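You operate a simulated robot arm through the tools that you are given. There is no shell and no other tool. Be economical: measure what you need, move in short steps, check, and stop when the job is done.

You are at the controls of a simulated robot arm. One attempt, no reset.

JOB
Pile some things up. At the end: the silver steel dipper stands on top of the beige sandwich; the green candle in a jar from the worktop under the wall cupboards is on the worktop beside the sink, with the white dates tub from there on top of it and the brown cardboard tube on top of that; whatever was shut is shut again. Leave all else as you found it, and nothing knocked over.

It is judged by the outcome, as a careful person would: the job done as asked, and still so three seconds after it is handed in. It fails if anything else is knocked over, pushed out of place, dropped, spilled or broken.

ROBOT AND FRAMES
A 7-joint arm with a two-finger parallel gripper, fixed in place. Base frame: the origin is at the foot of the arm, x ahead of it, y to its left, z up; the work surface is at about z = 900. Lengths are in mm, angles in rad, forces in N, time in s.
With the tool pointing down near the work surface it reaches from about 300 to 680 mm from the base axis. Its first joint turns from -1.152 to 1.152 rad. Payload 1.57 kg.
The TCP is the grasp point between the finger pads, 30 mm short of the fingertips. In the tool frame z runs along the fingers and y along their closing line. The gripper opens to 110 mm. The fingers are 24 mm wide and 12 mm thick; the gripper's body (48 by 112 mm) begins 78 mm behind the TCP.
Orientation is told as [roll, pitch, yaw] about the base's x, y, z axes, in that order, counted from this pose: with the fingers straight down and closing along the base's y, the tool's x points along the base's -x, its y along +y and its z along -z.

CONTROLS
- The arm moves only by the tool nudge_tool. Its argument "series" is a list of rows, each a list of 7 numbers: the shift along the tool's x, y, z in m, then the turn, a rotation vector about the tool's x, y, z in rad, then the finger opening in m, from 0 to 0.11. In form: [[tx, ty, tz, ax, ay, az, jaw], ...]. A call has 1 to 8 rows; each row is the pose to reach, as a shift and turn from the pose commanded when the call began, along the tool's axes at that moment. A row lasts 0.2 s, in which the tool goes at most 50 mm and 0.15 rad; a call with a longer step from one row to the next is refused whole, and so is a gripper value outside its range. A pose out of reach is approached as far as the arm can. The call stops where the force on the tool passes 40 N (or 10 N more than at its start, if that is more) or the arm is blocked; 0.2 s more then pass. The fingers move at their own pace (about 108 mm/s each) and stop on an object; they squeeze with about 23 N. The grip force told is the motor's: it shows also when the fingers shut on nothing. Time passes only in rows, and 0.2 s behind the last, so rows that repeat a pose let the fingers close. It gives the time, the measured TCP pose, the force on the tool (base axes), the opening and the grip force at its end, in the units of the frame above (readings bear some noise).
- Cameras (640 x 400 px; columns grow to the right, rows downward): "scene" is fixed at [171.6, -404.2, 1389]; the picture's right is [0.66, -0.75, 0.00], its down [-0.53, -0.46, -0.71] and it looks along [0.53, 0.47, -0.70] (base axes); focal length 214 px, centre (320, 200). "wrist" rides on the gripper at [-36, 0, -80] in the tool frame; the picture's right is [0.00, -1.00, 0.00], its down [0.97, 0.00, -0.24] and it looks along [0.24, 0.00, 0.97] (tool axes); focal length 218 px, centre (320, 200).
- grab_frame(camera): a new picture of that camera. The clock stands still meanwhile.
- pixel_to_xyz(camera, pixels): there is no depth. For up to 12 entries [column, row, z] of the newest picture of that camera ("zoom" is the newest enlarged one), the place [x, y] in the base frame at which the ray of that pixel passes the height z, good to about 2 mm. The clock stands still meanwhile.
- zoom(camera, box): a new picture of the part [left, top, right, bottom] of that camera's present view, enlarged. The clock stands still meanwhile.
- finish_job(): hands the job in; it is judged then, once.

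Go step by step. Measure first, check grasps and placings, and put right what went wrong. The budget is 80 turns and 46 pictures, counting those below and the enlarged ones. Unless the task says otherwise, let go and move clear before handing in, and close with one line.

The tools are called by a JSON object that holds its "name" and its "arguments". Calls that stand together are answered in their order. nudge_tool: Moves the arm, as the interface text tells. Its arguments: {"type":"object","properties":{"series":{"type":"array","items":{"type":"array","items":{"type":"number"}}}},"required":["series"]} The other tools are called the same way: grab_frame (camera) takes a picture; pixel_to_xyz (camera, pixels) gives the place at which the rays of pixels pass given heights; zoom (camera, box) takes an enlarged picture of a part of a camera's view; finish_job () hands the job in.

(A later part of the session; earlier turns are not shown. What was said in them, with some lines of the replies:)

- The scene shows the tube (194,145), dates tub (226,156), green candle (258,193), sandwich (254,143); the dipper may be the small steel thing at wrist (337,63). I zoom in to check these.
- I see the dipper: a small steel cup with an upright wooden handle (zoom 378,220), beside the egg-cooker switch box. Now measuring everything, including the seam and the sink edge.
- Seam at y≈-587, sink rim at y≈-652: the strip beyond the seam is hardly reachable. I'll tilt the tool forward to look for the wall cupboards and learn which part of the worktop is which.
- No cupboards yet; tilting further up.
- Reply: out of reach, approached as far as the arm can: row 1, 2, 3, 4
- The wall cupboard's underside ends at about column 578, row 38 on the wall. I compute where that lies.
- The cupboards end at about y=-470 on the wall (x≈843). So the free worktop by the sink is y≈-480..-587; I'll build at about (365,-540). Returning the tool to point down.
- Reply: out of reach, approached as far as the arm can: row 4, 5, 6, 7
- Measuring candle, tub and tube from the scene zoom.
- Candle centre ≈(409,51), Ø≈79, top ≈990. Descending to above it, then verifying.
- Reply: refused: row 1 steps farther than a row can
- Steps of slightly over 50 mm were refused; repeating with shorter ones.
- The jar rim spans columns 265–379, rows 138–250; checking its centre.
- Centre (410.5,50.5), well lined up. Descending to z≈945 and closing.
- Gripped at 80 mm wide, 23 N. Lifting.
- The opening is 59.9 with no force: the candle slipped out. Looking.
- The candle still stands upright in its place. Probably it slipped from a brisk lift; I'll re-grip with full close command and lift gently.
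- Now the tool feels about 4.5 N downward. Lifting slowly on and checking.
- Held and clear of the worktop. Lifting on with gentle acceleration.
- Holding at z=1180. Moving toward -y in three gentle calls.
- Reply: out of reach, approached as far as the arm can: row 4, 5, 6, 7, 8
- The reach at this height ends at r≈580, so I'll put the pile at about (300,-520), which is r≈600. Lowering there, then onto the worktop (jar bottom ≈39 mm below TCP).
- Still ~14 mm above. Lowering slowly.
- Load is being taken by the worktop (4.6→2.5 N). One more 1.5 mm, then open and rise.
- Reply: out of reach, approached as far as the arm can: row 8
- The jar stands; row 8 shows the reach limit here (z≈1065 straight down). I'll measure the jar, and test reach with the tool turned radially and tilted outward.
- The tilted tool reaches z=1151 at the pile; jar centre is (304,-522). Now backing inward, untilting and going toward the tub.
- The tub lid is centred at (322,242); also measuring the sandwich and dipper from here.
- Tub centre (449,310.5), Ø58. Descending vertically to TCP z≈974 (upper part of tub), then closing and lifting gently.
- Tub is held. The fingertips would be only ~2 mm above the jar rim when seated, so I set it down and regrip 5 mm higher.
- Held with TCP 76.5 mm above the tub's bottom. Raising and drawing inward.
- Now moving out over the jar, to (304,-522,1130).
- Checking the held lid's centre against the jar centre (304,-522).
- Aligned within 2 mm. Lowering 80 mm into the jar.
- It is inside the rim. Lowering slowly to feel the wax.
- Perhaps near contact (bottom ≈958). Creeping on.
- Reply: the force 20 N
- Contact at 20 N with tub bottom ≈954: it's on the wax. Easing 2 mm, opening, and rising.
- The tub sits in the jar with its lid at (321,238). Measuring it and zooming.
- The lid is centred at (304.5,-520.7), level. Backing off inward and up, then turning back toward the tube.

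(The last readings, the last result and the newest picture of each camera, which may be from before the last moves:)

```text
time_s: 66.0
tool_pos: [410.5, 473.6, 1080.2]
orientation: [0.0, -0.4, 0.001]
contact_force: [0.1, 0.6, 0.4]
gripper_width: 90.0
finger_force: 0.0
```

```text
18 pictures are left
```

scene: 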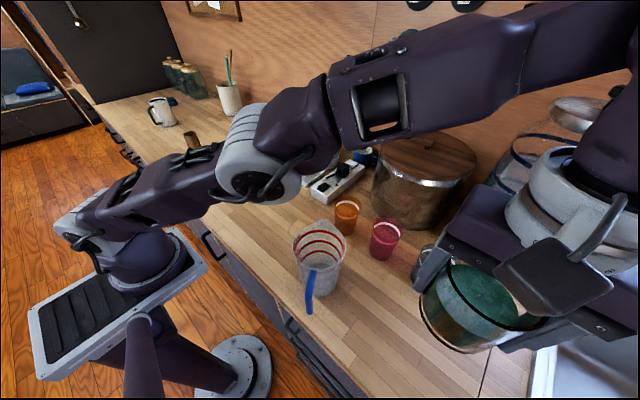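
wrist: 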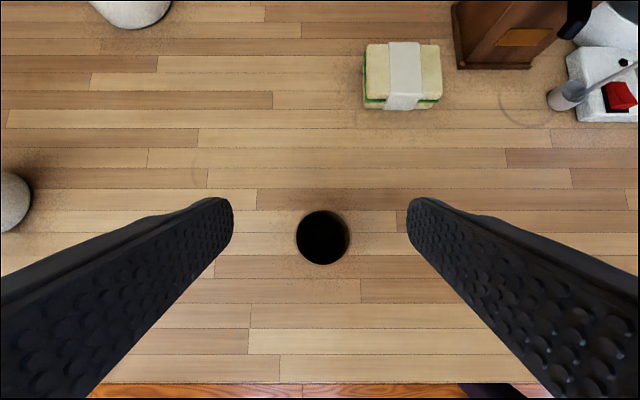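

Tube seen end-on at (323,238). Measuring.

{"name": "pixel_to_xyz", "arguments": {"camera": "wrist", "pixels": [[295, 238, 992], [351, 238, 992], [323, 210, 992], [323, 266, 992], [323, 238, 1000]]}}

```text
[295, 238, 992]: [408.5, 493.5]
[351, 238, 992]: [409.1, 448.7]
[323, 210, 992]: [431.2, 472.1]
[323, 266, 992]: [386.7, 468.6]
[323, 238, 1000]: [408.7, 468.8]
```

Centre (409,471), Ø44. Descending to z≈957, gripping, lifting a little.

{"name": "nudge_tool", "arguments": {"series": [[0.0124, -0.0025, 0.0282, 0, 0, 0, 0.08], [0.0247, -0.0025, 0.0563, 0, 0, 0, 0.08], [0.037, -0.0025, 0.0845, 0, 0, 0, 0.08], [0.0494, -0.0025, 0.1126, 0, 0, 0, 0.08], [0.0494, -0.0025, 0.1126, 0, 0, 0, 0.06], [0.0494, -0.0025, 0.1126, 0, 0, 0, 0.03], [0.0494, -0.0025, 0.1126, 0, 0, 0, 0.03], [0.0494, -0.0025, 0.1126, 0, 0, 0, 0.03]]}}

{"name": "nudge_tool", "arguments": {"series": [[-0.0008, 0, -0.0018, 0, 0, 0, 0.03], [-0.004, 0, -0.009, 0, 0, 0, 0.03], [-0.008, 0, -0.018, 0, 0, 0, 0.03], [-0.016, 0, -0.037, 0, 0, 0, 0.03]]}}

{"name": "zoom", "arguments": {"camera": "scene", "box": [140, 80, 300, 180]}}

```text
time_s: 67.8
tool_pos: [408.4, 468.5, 957.3]
orientation: [0.001, -0.399, 0.0]
contact_force: [0.2, -0.6, 0.0]
gripper_width: 47.2
finger_force: 22.6
```

```text
time_s: 68.8
tool_pos: [409.7, 470.1, 998.2]
orientation: [0.001, -0.4, 0.0]
contact_force: [-0.3, -0.9, 0.3]
gripper_width: 47.1
finger_force: 23.5
```

```text
4.00 times, centred on (220, 130) of scene
```

zoom: 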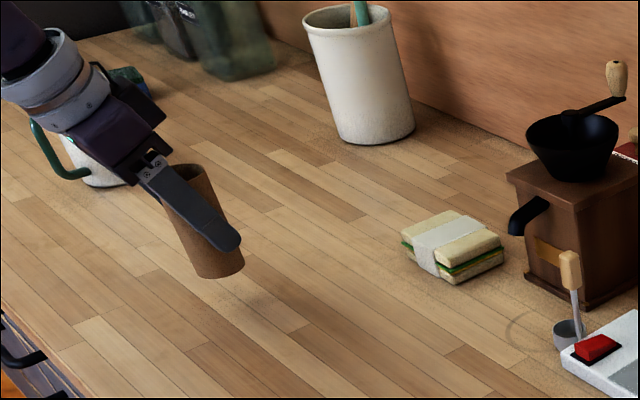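

Held, TCP 57 mm above tube's bottom. Raising and carrying.

{"name": "nudge_tool", "arguments": {"series": [[-0.004, 0, -0.013, 0, 0, 0, 0.03], [-0.013, 0, -0.045, 0, 0, 0, 0.03], [-0.024, 0, -0.083, 0, 0, 0, 0.03], [-0.035, 0, -0.12, 0, 0, 0, 0.03], [-0.045, 0, -0.153, 0, 0, 0, 0.03], [-0.0497, 0, -0.169, 0, 0, 0, 0.03]]}}

{"name": "nudge_tool", "arguments": {"series": [[0, -0.025, 0, 0, 0, 0, 0.03], [0, -0.07, 0, 0, 0, 0, 0.03], [0, -0.118, 0, 0, 0, 0, 0.03], [0, -0.167, 0, 0, 0, 0, 0.03], [0, -0.216, 0, 0, 0, 0, 0.03], [0, -0.265, 0, 0, 0, 0, 0.03], [0, -0.313, 0, 0, 0, 0, 0.03], [0, -0.36, 0, 0, 0, 0, 0.03]]}}

{"name": "nudge_tool", "arguments": {"series": [[0.003, -0.045, -0.001, 0.0506, 0, 0.1197, 0.03], [0.01, -0.09, -0.004, 0.1011, 0, 0.2395, 0.03], [0.02, -0.135, -0.008, 0.1517, 0, 0.3592, 0.03], [0.028, -0.18, -0.012, 0.2023, 0, 0.479, 0.03], [0.036, -0.225, -0.015, 0.2528, 0, 0.5987, 0.03], [0.044, -0.27, -0.0185, 0.3034, 0, 0.7184, 0.03], [0.05, -0.315, -0.021, 0.354, 0, 0.8382, 0.03], [0.0553, -0.355, -0.0233, 0.4046, 0, 0.9578, 0.03]]}}

```text
time_s: 70.2
tool_pos: [388.7, 468.4, 1173.0]
orientation: [-0.001, -0.399, 0.0]
contact_force: [-0.1, -0.9, 0.4]
gripper_width: 47.3
finger_force: 22.9
```

```text
time_s: 72.0
tool_pos: [387.3, 110.1, 1171.5]
orientation: [0.0, -0.4, -0.001]
contact_force: [-0.1, 0.3, 0.2]
gripper_width: 47.3
finger_force: 22.5
```

```text
time_s: 73.8
tool_pos: [329.9, -246.6, 1169.7]
orientation: [0.002, -0.4, -1.043]
contact_force: [0.4, 0.1, 0.1]
gripper_width: 47.2
finger_force: 22.6
```

{"name": "nudge_tool", "arguments": {"series": [[-0.0076, -0.0064, 0.005, 0, 0, 0, 0.03], [-0.0248, -0.0208, 0.0161, 0, 0, 0, 0.03], [-0.0516, -0.0433, 0.0335, 0, 0, 0, 0.03], [-0.0821, -0.0689, 0.0534, 0, 0, 0, 0.03], [-0.1146, -0.0961, 0.0745, 0, 0, 0, 0.03], [-0.1452, -0.1218, 0.0943, 0, 0, 0, 0.03], [-0.17, -0.1426, 0.1104, 0, 0, 0, 0.03], [-0.191, -0.1602, 0.1241, 0, 0, 0, 0.03]]}}

{"name": "grab_frame", "arguments": {"camera": "wrist"}}

```text
time_s: 75.6
tool_pos: [304.8, -519.1, 1130.9]
orientation: [0.001, -0.399, -1.04]
contact_force: [-0.5, -0.1, 0.8]
gripper_width: 47.2
finger_force: 23.0
```

```text
16 pictures are left
```

wrist: 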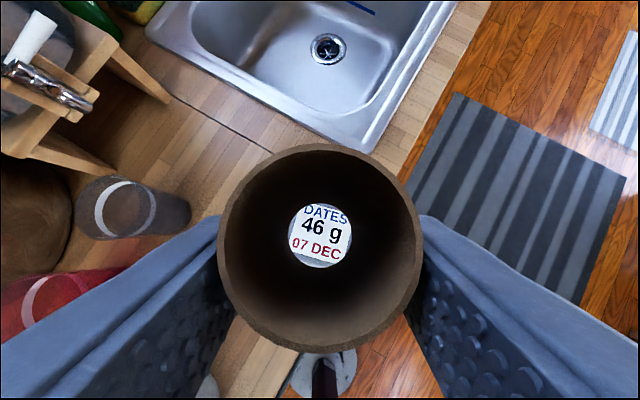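

Through the tube the label shows; checking the tube's bottom opening centre (320,236) at z≈1074.

{"name": "pixel_to_xyz", "arguments": {"camera": "wrist", "pixels": [[288, 236, 1074], [353, 236, 1074], [320, 204, 1074], [320, 268, 1074], [321, 249, 1166]]}}

```text
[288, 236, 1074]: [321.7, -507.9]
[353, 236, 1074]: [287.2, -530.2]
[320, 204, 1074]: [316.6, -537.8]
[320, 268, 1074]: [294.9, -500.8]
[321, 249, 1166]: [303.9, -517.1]
```

Centred within 2 mm. Lowering ~28 mm with a small correction.

{"name": "nudge_tool", "arguments": {"series": [[0.0014, -0.001, 0.006, 0, 0, 0, 0.03], [0.0048, -0.001, 0.014, 0, 0, 0, 0.03], [0.0075, -0.001, 0.0205, 0, 0, 0, 0.03], [0.0099, -0.001, 0.0262, 0, 0, 0, 0.03], [0.0099, -0.001, 0.0262, 0, 0, 0, 0.03]]}}

{"name": "nudge_tool", "arguments": {"series": [[0.0006, 0, 0.0014, 0, 0, 0, 0.03], [0.0012, 0, 0.0028, 0, 0, 0, 0.03], [0.0018, 0, 0.0042, 0, 0, 0, 0.03], [0.0018, 0, 0.0042, 0, 0, 0, 0.03]]}}

```text
time_s: 76.8
tool_pos: [305.3, -522.1, 1102.8]
orientation: [-0.002, -0.4, -1.04]
contact_force: [-0.1, 0.8, -0.7]
gripper_width: 47.4
finger_force: 23.0
```

```text
time_s: 77.8
tool_pos: [304.7, -522.9, 1099.4]
orientation: [0.002, -0.403, -1.041]
contact_force: [-1.3, -0.3, 4.5]
gripper_width: 47.0
finger_force: 23.0
```

Light contact (4.5 N). Opening slowly, then withdrawing horizontally inward.

{"name": "nudge_tool", "arguments": {"series": [[0, 0, 0, 0, 0, 0, 0.05], [0, 0, 0, 0, 0, 0, 0.06], [0, 0, 0, 0, 0, 0, 0.08], [0, 0, 0, 0, 0, 0, 0.095], [0.0184, 0, -0.0078, 0, 0, 0, 0.095], [0.046, 0, -0.0195, 0, 0, 0, 0.095], [0.083, 0, -0.035, 0, 0, 0, 0.095], [0.12, 0, -0.051, 0, 0, 0, 0.095]]}}

{"name": "grab_frame", "arguments": {"camera": "wrist"}}

{"name": "grab_frame", "arguments": {"camera": "scene"}}

```text
time_s: 79.6
tool_pos: [236.7, -407.4, 1099.9]
orientation: [-0.001, -0.4, -1.041]
contact_force: [0.9, 0.6, -0.4]
gripper_width: 95.0
finger_force: 0.0
```

```text
15 pictures are left
```

wrist: 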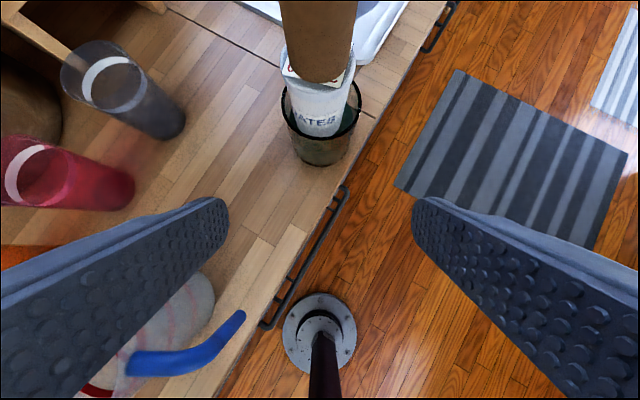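

```text
14 pictures are left
```

scene: 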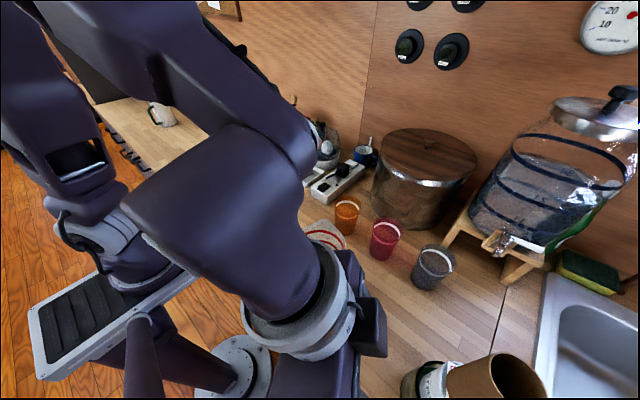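

The pile stands: jar, tub, tube. Rising, then turning back to look at the dipper.

{"name": "nudge_tool", "arguments": {"series": [[-0.013, 0, -0.031, 0, 0, 0, 0.095], [-0.029, 0, -0.069, 0, 0, 0, 0.095]]}}

{"name": "nudge_tool", "arguments": {"series": [[0.0255, 0.0385, -0.0108, -0.0506, 0, -0.1197, 0.095], [0.051, 0.077, -0.0216, -0.1011, 0, -0.2395, 0.095], [0.0766, 0.1155, -0.0323, -0.1517, 0, -0.3592, 0.095], [0.1021, 0.154, -0.0431, -0.2023, 0, -0.479, 0.095], [0.1276, 0.1926, -0.0539, -0.2528, 0, -0.5987, 0.095], [0.1531, 0.2311, -0.0647, -0.3034, 0, -0.7184, 0.095], [0.1787, 0.2696, -0.0754, -0.354, 0, -0.8382, 0.095], [0.2042, 0.3081, -0.0862, -0.4046, 0, -0.9578, 0.095]]}}

{"name": "nudge_tool", "arguments": {"series": [[-0.017, 0.033, 0.007, 0, 0, 0, 0.06], [-0.034, 0.067, 0.014, 0, 0, 0, 0.06], [-0.051, 0.1, 0.021, 0, 0, 0, 0.06], [-0.068, 0.133, 0.028, 0, 0, 0, 0.06], [-0.085, 0.167, 0.035, 0, 0, 0, 0.06], [-0.1, 0.2, 0.042, 0, 0, 0, 0.06]]}}

{"name": "grab_frame", "arguments": {"camera": "wrist"}}

```text
time_s: 80.2
tool_pos: [237.9, -407.8, 1176.5]
orientation: [0.0, -0.4, -1.041]
contact_force: [-0.4, 0.6, -0.4]
gripper_width: 95.2
finger_force: 0.1
```

```text
time_s: 82.0
tool_pos: [390.1, -61.2, 1174.7]
orientation: [-0.001, -0.399, 0.002]
contact_force: [0.1, 0.0, 0.0]
gripper_width: 95.0
finger_force: 0.1
```

```text
time_s: 83.4
tool_pos: [500.3, 136.3, 1177.6]
orientation: [0.0, -0.403, 0.002]
contact_force: [-0.5, 0.4, 0.2]
gripper_width: 59.9
finger_force: 0.1
```

```text
13 pictures are left
```

wrist: 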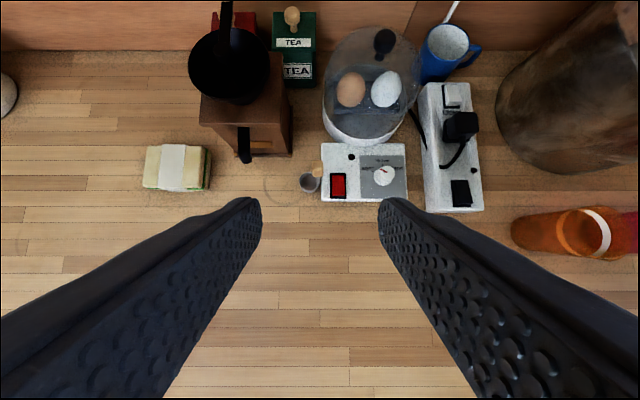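

The dipper shows at (309,183) with handle at (317,171). Zooming for detail, in both views.

{"name": "zoom", "arguments": {"camera": "scene", "box": [240, 120, 320, 185]}}

{"name": "zoom", "arguments": {"camera": "wrist", "box": [260, 140, 360, 210]}}

```text
6.15 times, centred on (280, 152) of scene
```

zoom: 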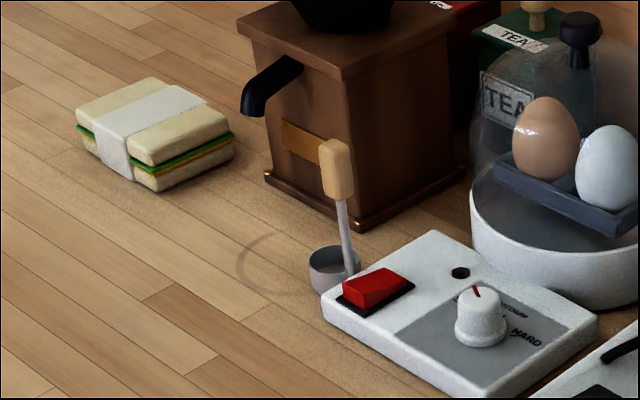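

```text
5.71 times, centred on (310, 175) of wrist
```

zoom: 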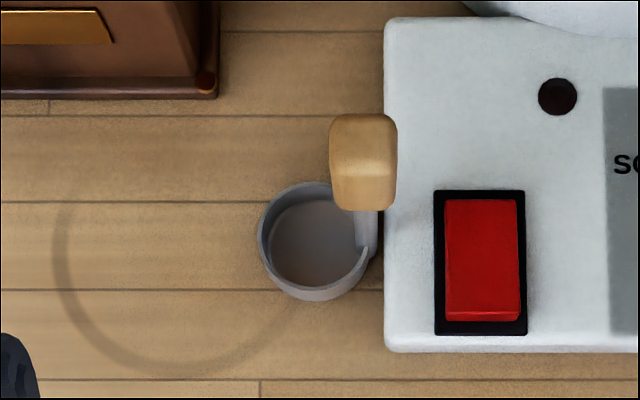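

{"name": "pixel_to_xyz", "arguments": {"camera": "zoom", "pixels": [[363, 125, 980], [363, 125, 1000], [365, 205, 950], [365, 205, 970], [314, 238, 920], [258, 238, 920], [370, 238, 920], [314, 298, 900], [384, 345, 930], [390, 20, 930], [368, 245, 915]]}}

{"name": "pixel_to_xyz", "arguments": {"camera": "scene", "pixels": [[282.1, 143.5, 980], [282.1, 143.5, 1000], [283.4, 151.5, 950], [283.4, 151.5, 970], [282.3, 161.5, 920], [280.4, 167.1, 900], [285.2, 163.4, 915], [254.7, 144.5, 930], [254.7, 144.5, 945]]}}

{"name": "pixel_to_xyz", "arguments": {"camera": "wrist", "pixels": [[147, 147, 935], [203, 147, 935], [143, 188, 935], [202, 190, 935], [175, 168, 935]]}}

```text
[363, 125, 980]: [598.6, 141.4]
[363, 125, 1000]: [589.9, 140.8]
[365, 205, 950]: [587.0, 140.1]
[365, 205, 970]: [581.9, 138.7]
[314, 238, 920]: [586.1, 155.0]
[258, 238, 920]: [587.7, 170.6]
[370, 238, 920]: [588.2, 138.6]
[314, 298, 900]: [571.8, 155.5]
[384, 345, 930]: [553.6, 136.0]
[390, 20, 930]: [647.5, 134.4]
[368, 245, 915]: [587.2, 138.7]
```

```text
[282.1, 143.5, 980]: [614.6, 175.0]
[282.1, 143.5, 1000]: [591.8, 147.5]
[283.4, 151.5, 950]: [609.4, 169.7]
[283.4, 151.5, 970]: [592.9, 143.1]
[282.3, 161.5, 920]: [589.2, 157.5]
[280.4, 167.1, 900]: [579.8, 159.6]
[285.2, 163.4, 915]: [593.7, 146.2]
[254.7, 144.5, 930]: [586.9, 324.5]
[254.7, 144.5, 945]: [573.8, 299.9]
```

```text
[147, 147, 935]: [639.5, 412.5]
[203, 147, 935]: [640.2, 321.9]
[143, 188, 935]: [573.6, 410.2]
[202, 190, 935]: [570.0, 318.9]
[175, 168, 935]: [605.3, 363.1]
```

Handle axis ≈(588,141), z 970–1003; cup Ø32 centred (587,155). Going above it with a narrow opening, then checking.

{"name": "nudge_tool", "arguments": {"series": [[-0.009, 0.001, 0.035, 0, 0, 0, 0.04], [-0.018, 0.002, 0.071, 0, 0, 0, 0.04], [-0.027, 0.004, 0.107, 0, 0, 0, 0.04], [-0.0353, 0.0047, 0.1419, 0, 0, 0, 0.04], [-0.0353, 0.0047, 0.1419, 0, 0, 0, 0.04]]}}

{"name": "grab_frame", "arguments": {"camera": "wrist"}}

{"name": "pixel_to_xyz", "arguments": {"camera": "scene", "pixels": [[252.7, 139.3, 930], [252.7, 139.3, 940], [252.7, 139.3, 950]]}}

```text
time_s: 84.6
tool_pos: [588.5, 139.9, 1057.9]
orientation: [0.0, -0.4, 0.0]
contact_force: [0.3, -0.4, -1.1]
gripper_width: 39.9
finger_force: 0.1
```

```text
10 pictures are left
```

wrist: 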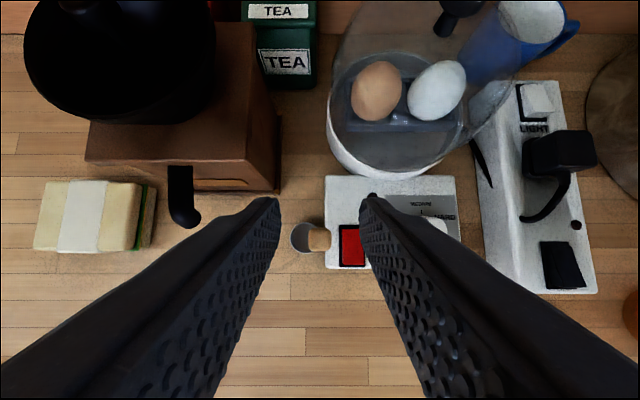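

```text
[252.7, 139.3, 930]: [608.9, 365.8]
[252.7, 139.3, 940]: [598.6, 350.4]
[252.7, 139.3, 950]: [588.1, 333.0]
```

{"name": "pixel_to_xyz", "arguments": {"camera": "wrist", "pixels": [[309, 240, 1003], [331, 240, 1003], [319, 230, 1003], [319, 250, 1003], [304, 238, 920], [368, 197, 1026], [278, 199, 1026]]}}

```text
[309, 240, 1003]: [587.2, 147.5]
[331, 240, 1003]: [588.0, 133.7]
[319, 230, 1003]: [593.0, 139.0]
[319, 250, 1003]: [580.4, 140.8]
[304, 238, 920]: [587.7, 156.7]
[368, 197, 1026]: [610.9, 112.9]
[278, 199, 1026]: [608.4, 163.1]
```

Handle centre (587,140.5): aligned. Descending 70 mm and closing.

{"name": "nudge_tool", "arguments": {"series": [[0.009, 0, 0.0215, 0, 0, 0, 0.04], [0.018, 0, 0.043, 0, 0, 0, 0.04], [0.0272, 0, 0.0645, 0, 0, 0, 0.04], [0.0272, 0, 0.0645, 0, 0, 0, 0.025], [0.0272, 0, 0.0645, 0, 0, 0, 0.01], [0.0272, 0, 0.0645, 0, 0, 0, 0.005], [0.0272, 0, 0.0645, 0, 0, 0, 0.005]]}}

```text
time_s: 86.2
tool_pos: [587.7, 140.4, 987.8]
orientation: [0.001, -0.4, -0.001]
contact_force: [-0.4, 1.0, 0.5]
gripper_width: 14.5
finger_force: 23.3
```

Gripped at 14.5 mm. Lifting gently and checking.

{"name": "nudge_tool", "arguments": {"series": [[-0.0008, 0, -0.0018, 0, 0, 0, 0.005], [-0.0027, 0, -0.0064, 0, 0, 0, 0.005], [-0.006, 0, -0.0138, 0, 0, 0, 0.005], [-0.01, 0, -0.023, 0, 0, 0, 0.005], [-0.0155, 0, -0.037, 0, 0, 0, 0.005], [-0.0233, 0, -0.0553, 0, 0, 0, 0.005]]}}

{"name": "zoom", "arguments": {"camera": "scene", "box": [220, 100, 340, 180]}}

```text
time_s: 87.6
tool_pos: [587.2, 142.9, 1050.1]
orientation: [-0.001, -0.398, -0.002]
contact_force: [-0.6, 1.2, -0.6]
gripper_width: 14.2
finger_force: 23.0
```

```text
5.00 times, centred on (280, 140) of scene
```

zoom: 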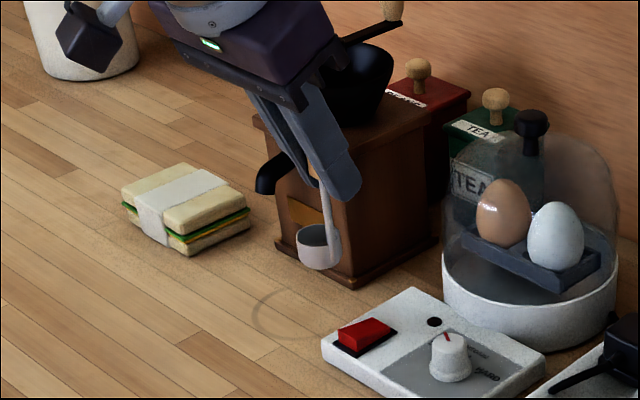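

Dipper held upright. Drawing back, shifting left clear of the grinder, then reaching out over the sandwich.

{"name": "nudge_tool", "arguments": {"series": [[0.012, 0, -0.013, 0, 0, 0, 0.005], [0.035, 0, -0.037, 0, 0, 0, 0.005], [0.057, 0, -0.06, 0, 0, 0, 0.005], [0.0673, 0, -0.0718, 0, 0, 0, 0.005]]}}

{"name": "nudge_tool", "arguments": {"series": [[0, 0.012, 0, 0, 0, 0, 0.005], [0, 0.04, 0, 0, 0, 0, 0.005], [0, 0.08, 0, 0, 0, 0, 0.005], [0, 0.122, 0, 0, 0, 0, 0.005], [0, 0.163, 0, 0, 0, 0, 0.005], [0, 0.193, 0, 0, 0, 0, 0.005], [0, 0.207, 0, 0, 0, 0, 0.005]]}}

{"name": "nudge_tool", "arguments": {"series": [[-0.003, 0, 0.012, 0, 0, 0, 0.005], [-0.015, 0, 0.036, 0, 0, 0, 0.005], [-0.035, 0, 0.06, 0, 0, 0, 0.005], [-0.055, 0, 0.075, 0, 0, 0, 0.005], [-0.072, 0, 0.087, 0, 0, 0, 0.005], [-0.08, 0, 0.0905, 0, 0, 0, 0.005]]}}

```text
time_s: 88.6
tool_pos: [497.9, 142.9, 1088.9]
orientation: [-0.002, -0.399, -0.001]
contact_force: [1.2, -0.2, -0.2]
gripper_width: 14.4
finger_force: 23.1
```

```text
time_s: 90.2
tool_pos: [498.1, 349.8, 1089.6]
orientation: [-0.001, -0.399, 0.0]
contact_force: [0.7, -0.2, -1.1]
gripper_width: 14.4
finger_force: 22.8
```

```text
time_s: 91.6
tool_pos: [607.2, 349.1, 1035.5]
orientation: [0.0, -0.399, -0.001]
contact_force: [0.0, 0.2, -0.7]
gripper_width: 14.5
finger_force: 22.9
```

Reached (607,349,1035.5). Checking the cup over the sandwich.

{"name": "zoom", "arguments": {"camera": "scene", "box": [210, 100, 310, 170]}}

{"name": "grab_frame", "arguments": {"camera": "wrist"}}

```text
5.71 times, centred on (260, 135) of scene
```

zoom: 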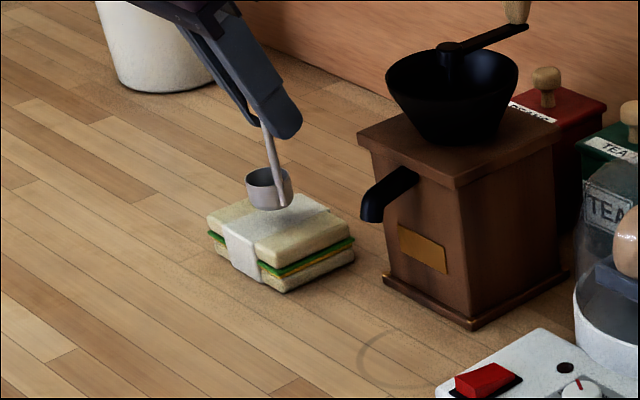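

```text
7 pictures are left
```

wrist: 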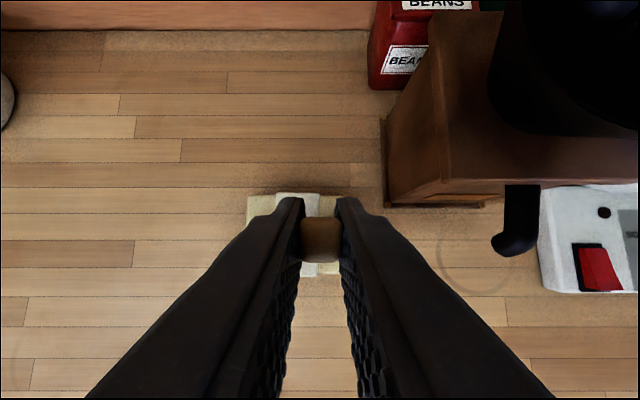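

{"name": "pixel_to_xyz", "arguments": {"camera": "wrist", "pixels": [[247, 200, 932], [341, 200, 932], [294, 194, 932], [305, 277, 932], [320, 240, 1050]]}}

{"name": "pixel_to_xyz", "arguments": {"camera": "zoom", "pixels": [[266, 202, 948], [272, 178, 968]]}}

```text
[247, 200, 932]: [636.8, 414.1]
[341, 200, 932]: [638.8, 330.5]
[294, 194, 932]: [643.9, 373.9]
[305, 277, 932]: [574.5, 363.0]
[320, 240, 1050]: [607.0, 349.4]
```

```text
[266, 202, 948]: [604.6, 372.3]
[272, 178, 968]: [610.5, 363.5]
```

Cup ≈(607,365) over sandwich centre ≈(608,369). Lowering with care.

{"name": "nudge_tool", "arguments": {"series": [[0.001, 0.003, 0.0023, 0, 0, 0, 0.005], [0.0023, 0.003, 0.0055, 0, 0, 0, 0.005], [0.0035, 0.003, 0.0083, 0, 0, 0, 0.005], [0.0043, 0.003, 0.0101, 0, 0, 0, 0.005], [0.0043, 0.003, 0.0101, 0, 0, 0, 0.005]]}}

{"name": "nudge_tool", "arguments": {"series": [[0.0004, 0, 0.0009, 0, 0, 0, 0.005], [0.0008, 0, 0.0018, 0, 0, 0, 0.005], [0.0012, 0, 0.0028, 0, 0, 0, 0.005], [0.0012, 0, 0.0028, 0, 0, 0, 0.005]]}}

```text
time_s: 92.8
tool_pos: [607.0, 352.9, 1023.6]
orientation: [0.001, -0.401, 0.0]
contact_force: [0.3, 0.2, -0.6]
gripper_width: 14.5
finger_force: 22.9
```

```text
time_s: 93.8
tool_pos: [607.4, 352.9, 1021.4]
orientation: [0.0, -0.399, 0.0]
contact_force: [0.2, 0.1, -0.5]
gripper_width: 14.7
finger_force: 22.9
```

Bottom ≈933.5, no contact yet. Creeping further.

{"name": "nudge_tool", "arguments": {"series": [[0.0004, 0, 0.0009, 0, 0, 0, 0.005], [0.0008, 0, 0.0018, 0, 0, 0, 0.005], [0.0012, 0, 0.0028, 0, 0, 0, 0.005], [0.0012, 0, 0.0028, 0, 0, 0, 0.005]]}}

```text
time_s: 94.8
tool_pos: [607.0, 351.9, 1020.3]
orientation: [0.003, -0.403, -0.001]
contact_force: [-0.6, -1.3, 20.2]
gripper_width: 14.4
finger_force: 22.9
```

Contact at 20 N. Easing 1.5 mm, opening, then withdrawing straight back along -x.

{"name": "nudge_tool", "arguments": {"series": [[-0.0006, 0, -0.0014, 0, 0, 0, 0.005], [-0.0006, 0, -0.0014, 0, 0, 0, 0.02], [-0.0006, 0, -0.0014, 0, 0, 0, 0.03], [-0.0006, 0, -0.0014, 0, 0, 0, 0.045], [0.012, 0, -0.0065, 0, 0, 0, 0.05], [0.037, 0, -0.017, 0, 0, 0, 0.05], [0.07, 0, -0.031, 0, 0, 0, 0.05], [0.1, 0, -0.046, 0, 0, 0, 0.05]]}}

{"name": "grab_frame", "arguments": {"camera": "wrist"}}

{"name": "zoom", "arguments": {"camera": "scene", "box": [210, 100, 310, 170]}}

```text
time_s: 96.6
tool_pos: [495.5, 351.9, 1022.5]
orientation: [0.002, -0.4, -0.001]
contact_force: [-0.3, 0.4, -0.2]
gripper_width: 50.0
finger_force: 0.2
```

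```text
6 pictures are left
```

wrist: 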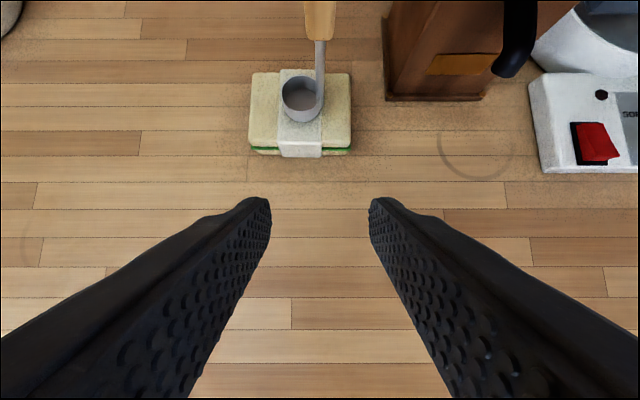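

```text
5.71 times, centred on (260, 135) of scene
```

zoom: 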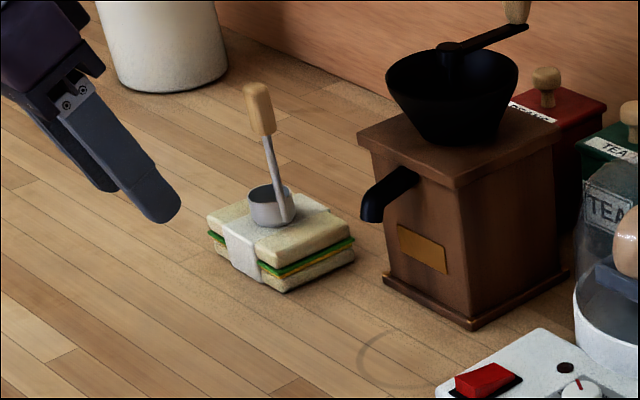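

The dipper stands in the middle of the sandwich. Moving the arm further clear (up and back) and taking a last look at everything.

{"name": "nudge_tool", "arguments": {"series": [[0.01, 0, -0.03, 0, 0, 0, 0.05], [0.02, 0, -0.065, 0, 0, 0, 0.05], [0.03, 0, -0.1, 0, 0, 0, 0.05], [0.03, 0, -0.13, 0, 0, 0, 0.05], [0.03, 0, -0.13, 0, 0, 0, 0.05]]}}

{"name": "grab_frame", "arguments": {"camera": "scene"}}

{"name": "zoom", "arguments": {"camera": "scene", "box": [380, 275, 580, 400]}}

```text
time_s: 97.8
tool_pos: [418.0, 351.6, 1130.4]
orientation: [-0.001, -0.399, 0.0]
contact_force: [-0.3, 0.1, -0.4]
gripper_width: 50.1
finger_force: 0.1
```

```text
4 pictures are left
```

scene: 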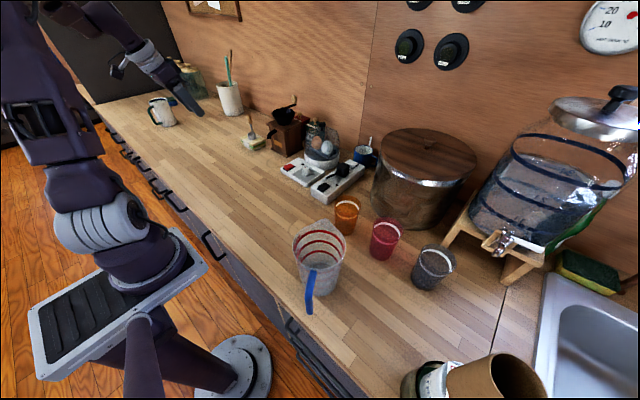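

```text
3.20 times, centred on (480, 338) of scene
```

zoom: 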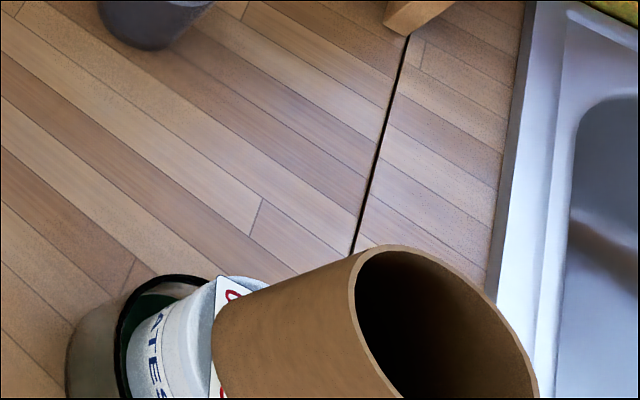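

Everything stands as asked in the last pictures: the dipper is on the sandwich at (250,135), the pile is beside the sink at (470,375), and all else is in place. Handing in.

{"name": "finish_job", "arguments": {}}

```text
The job is handed in.
```

The job is handed in. The dipper stands on the sandwich, and the candle jar, dates tub and cardboard tube are stacked on the worktop beside the sink. The jar is left of the seam, about 90 mm short of the sink rim, because the strip nearer the sink is narrower than the jar. The tub sits inside the jar on the wax because it is narrower than the rim. The candle slipped from the grip on the first lift but stayed upright in place. No doors or drawers were opened.
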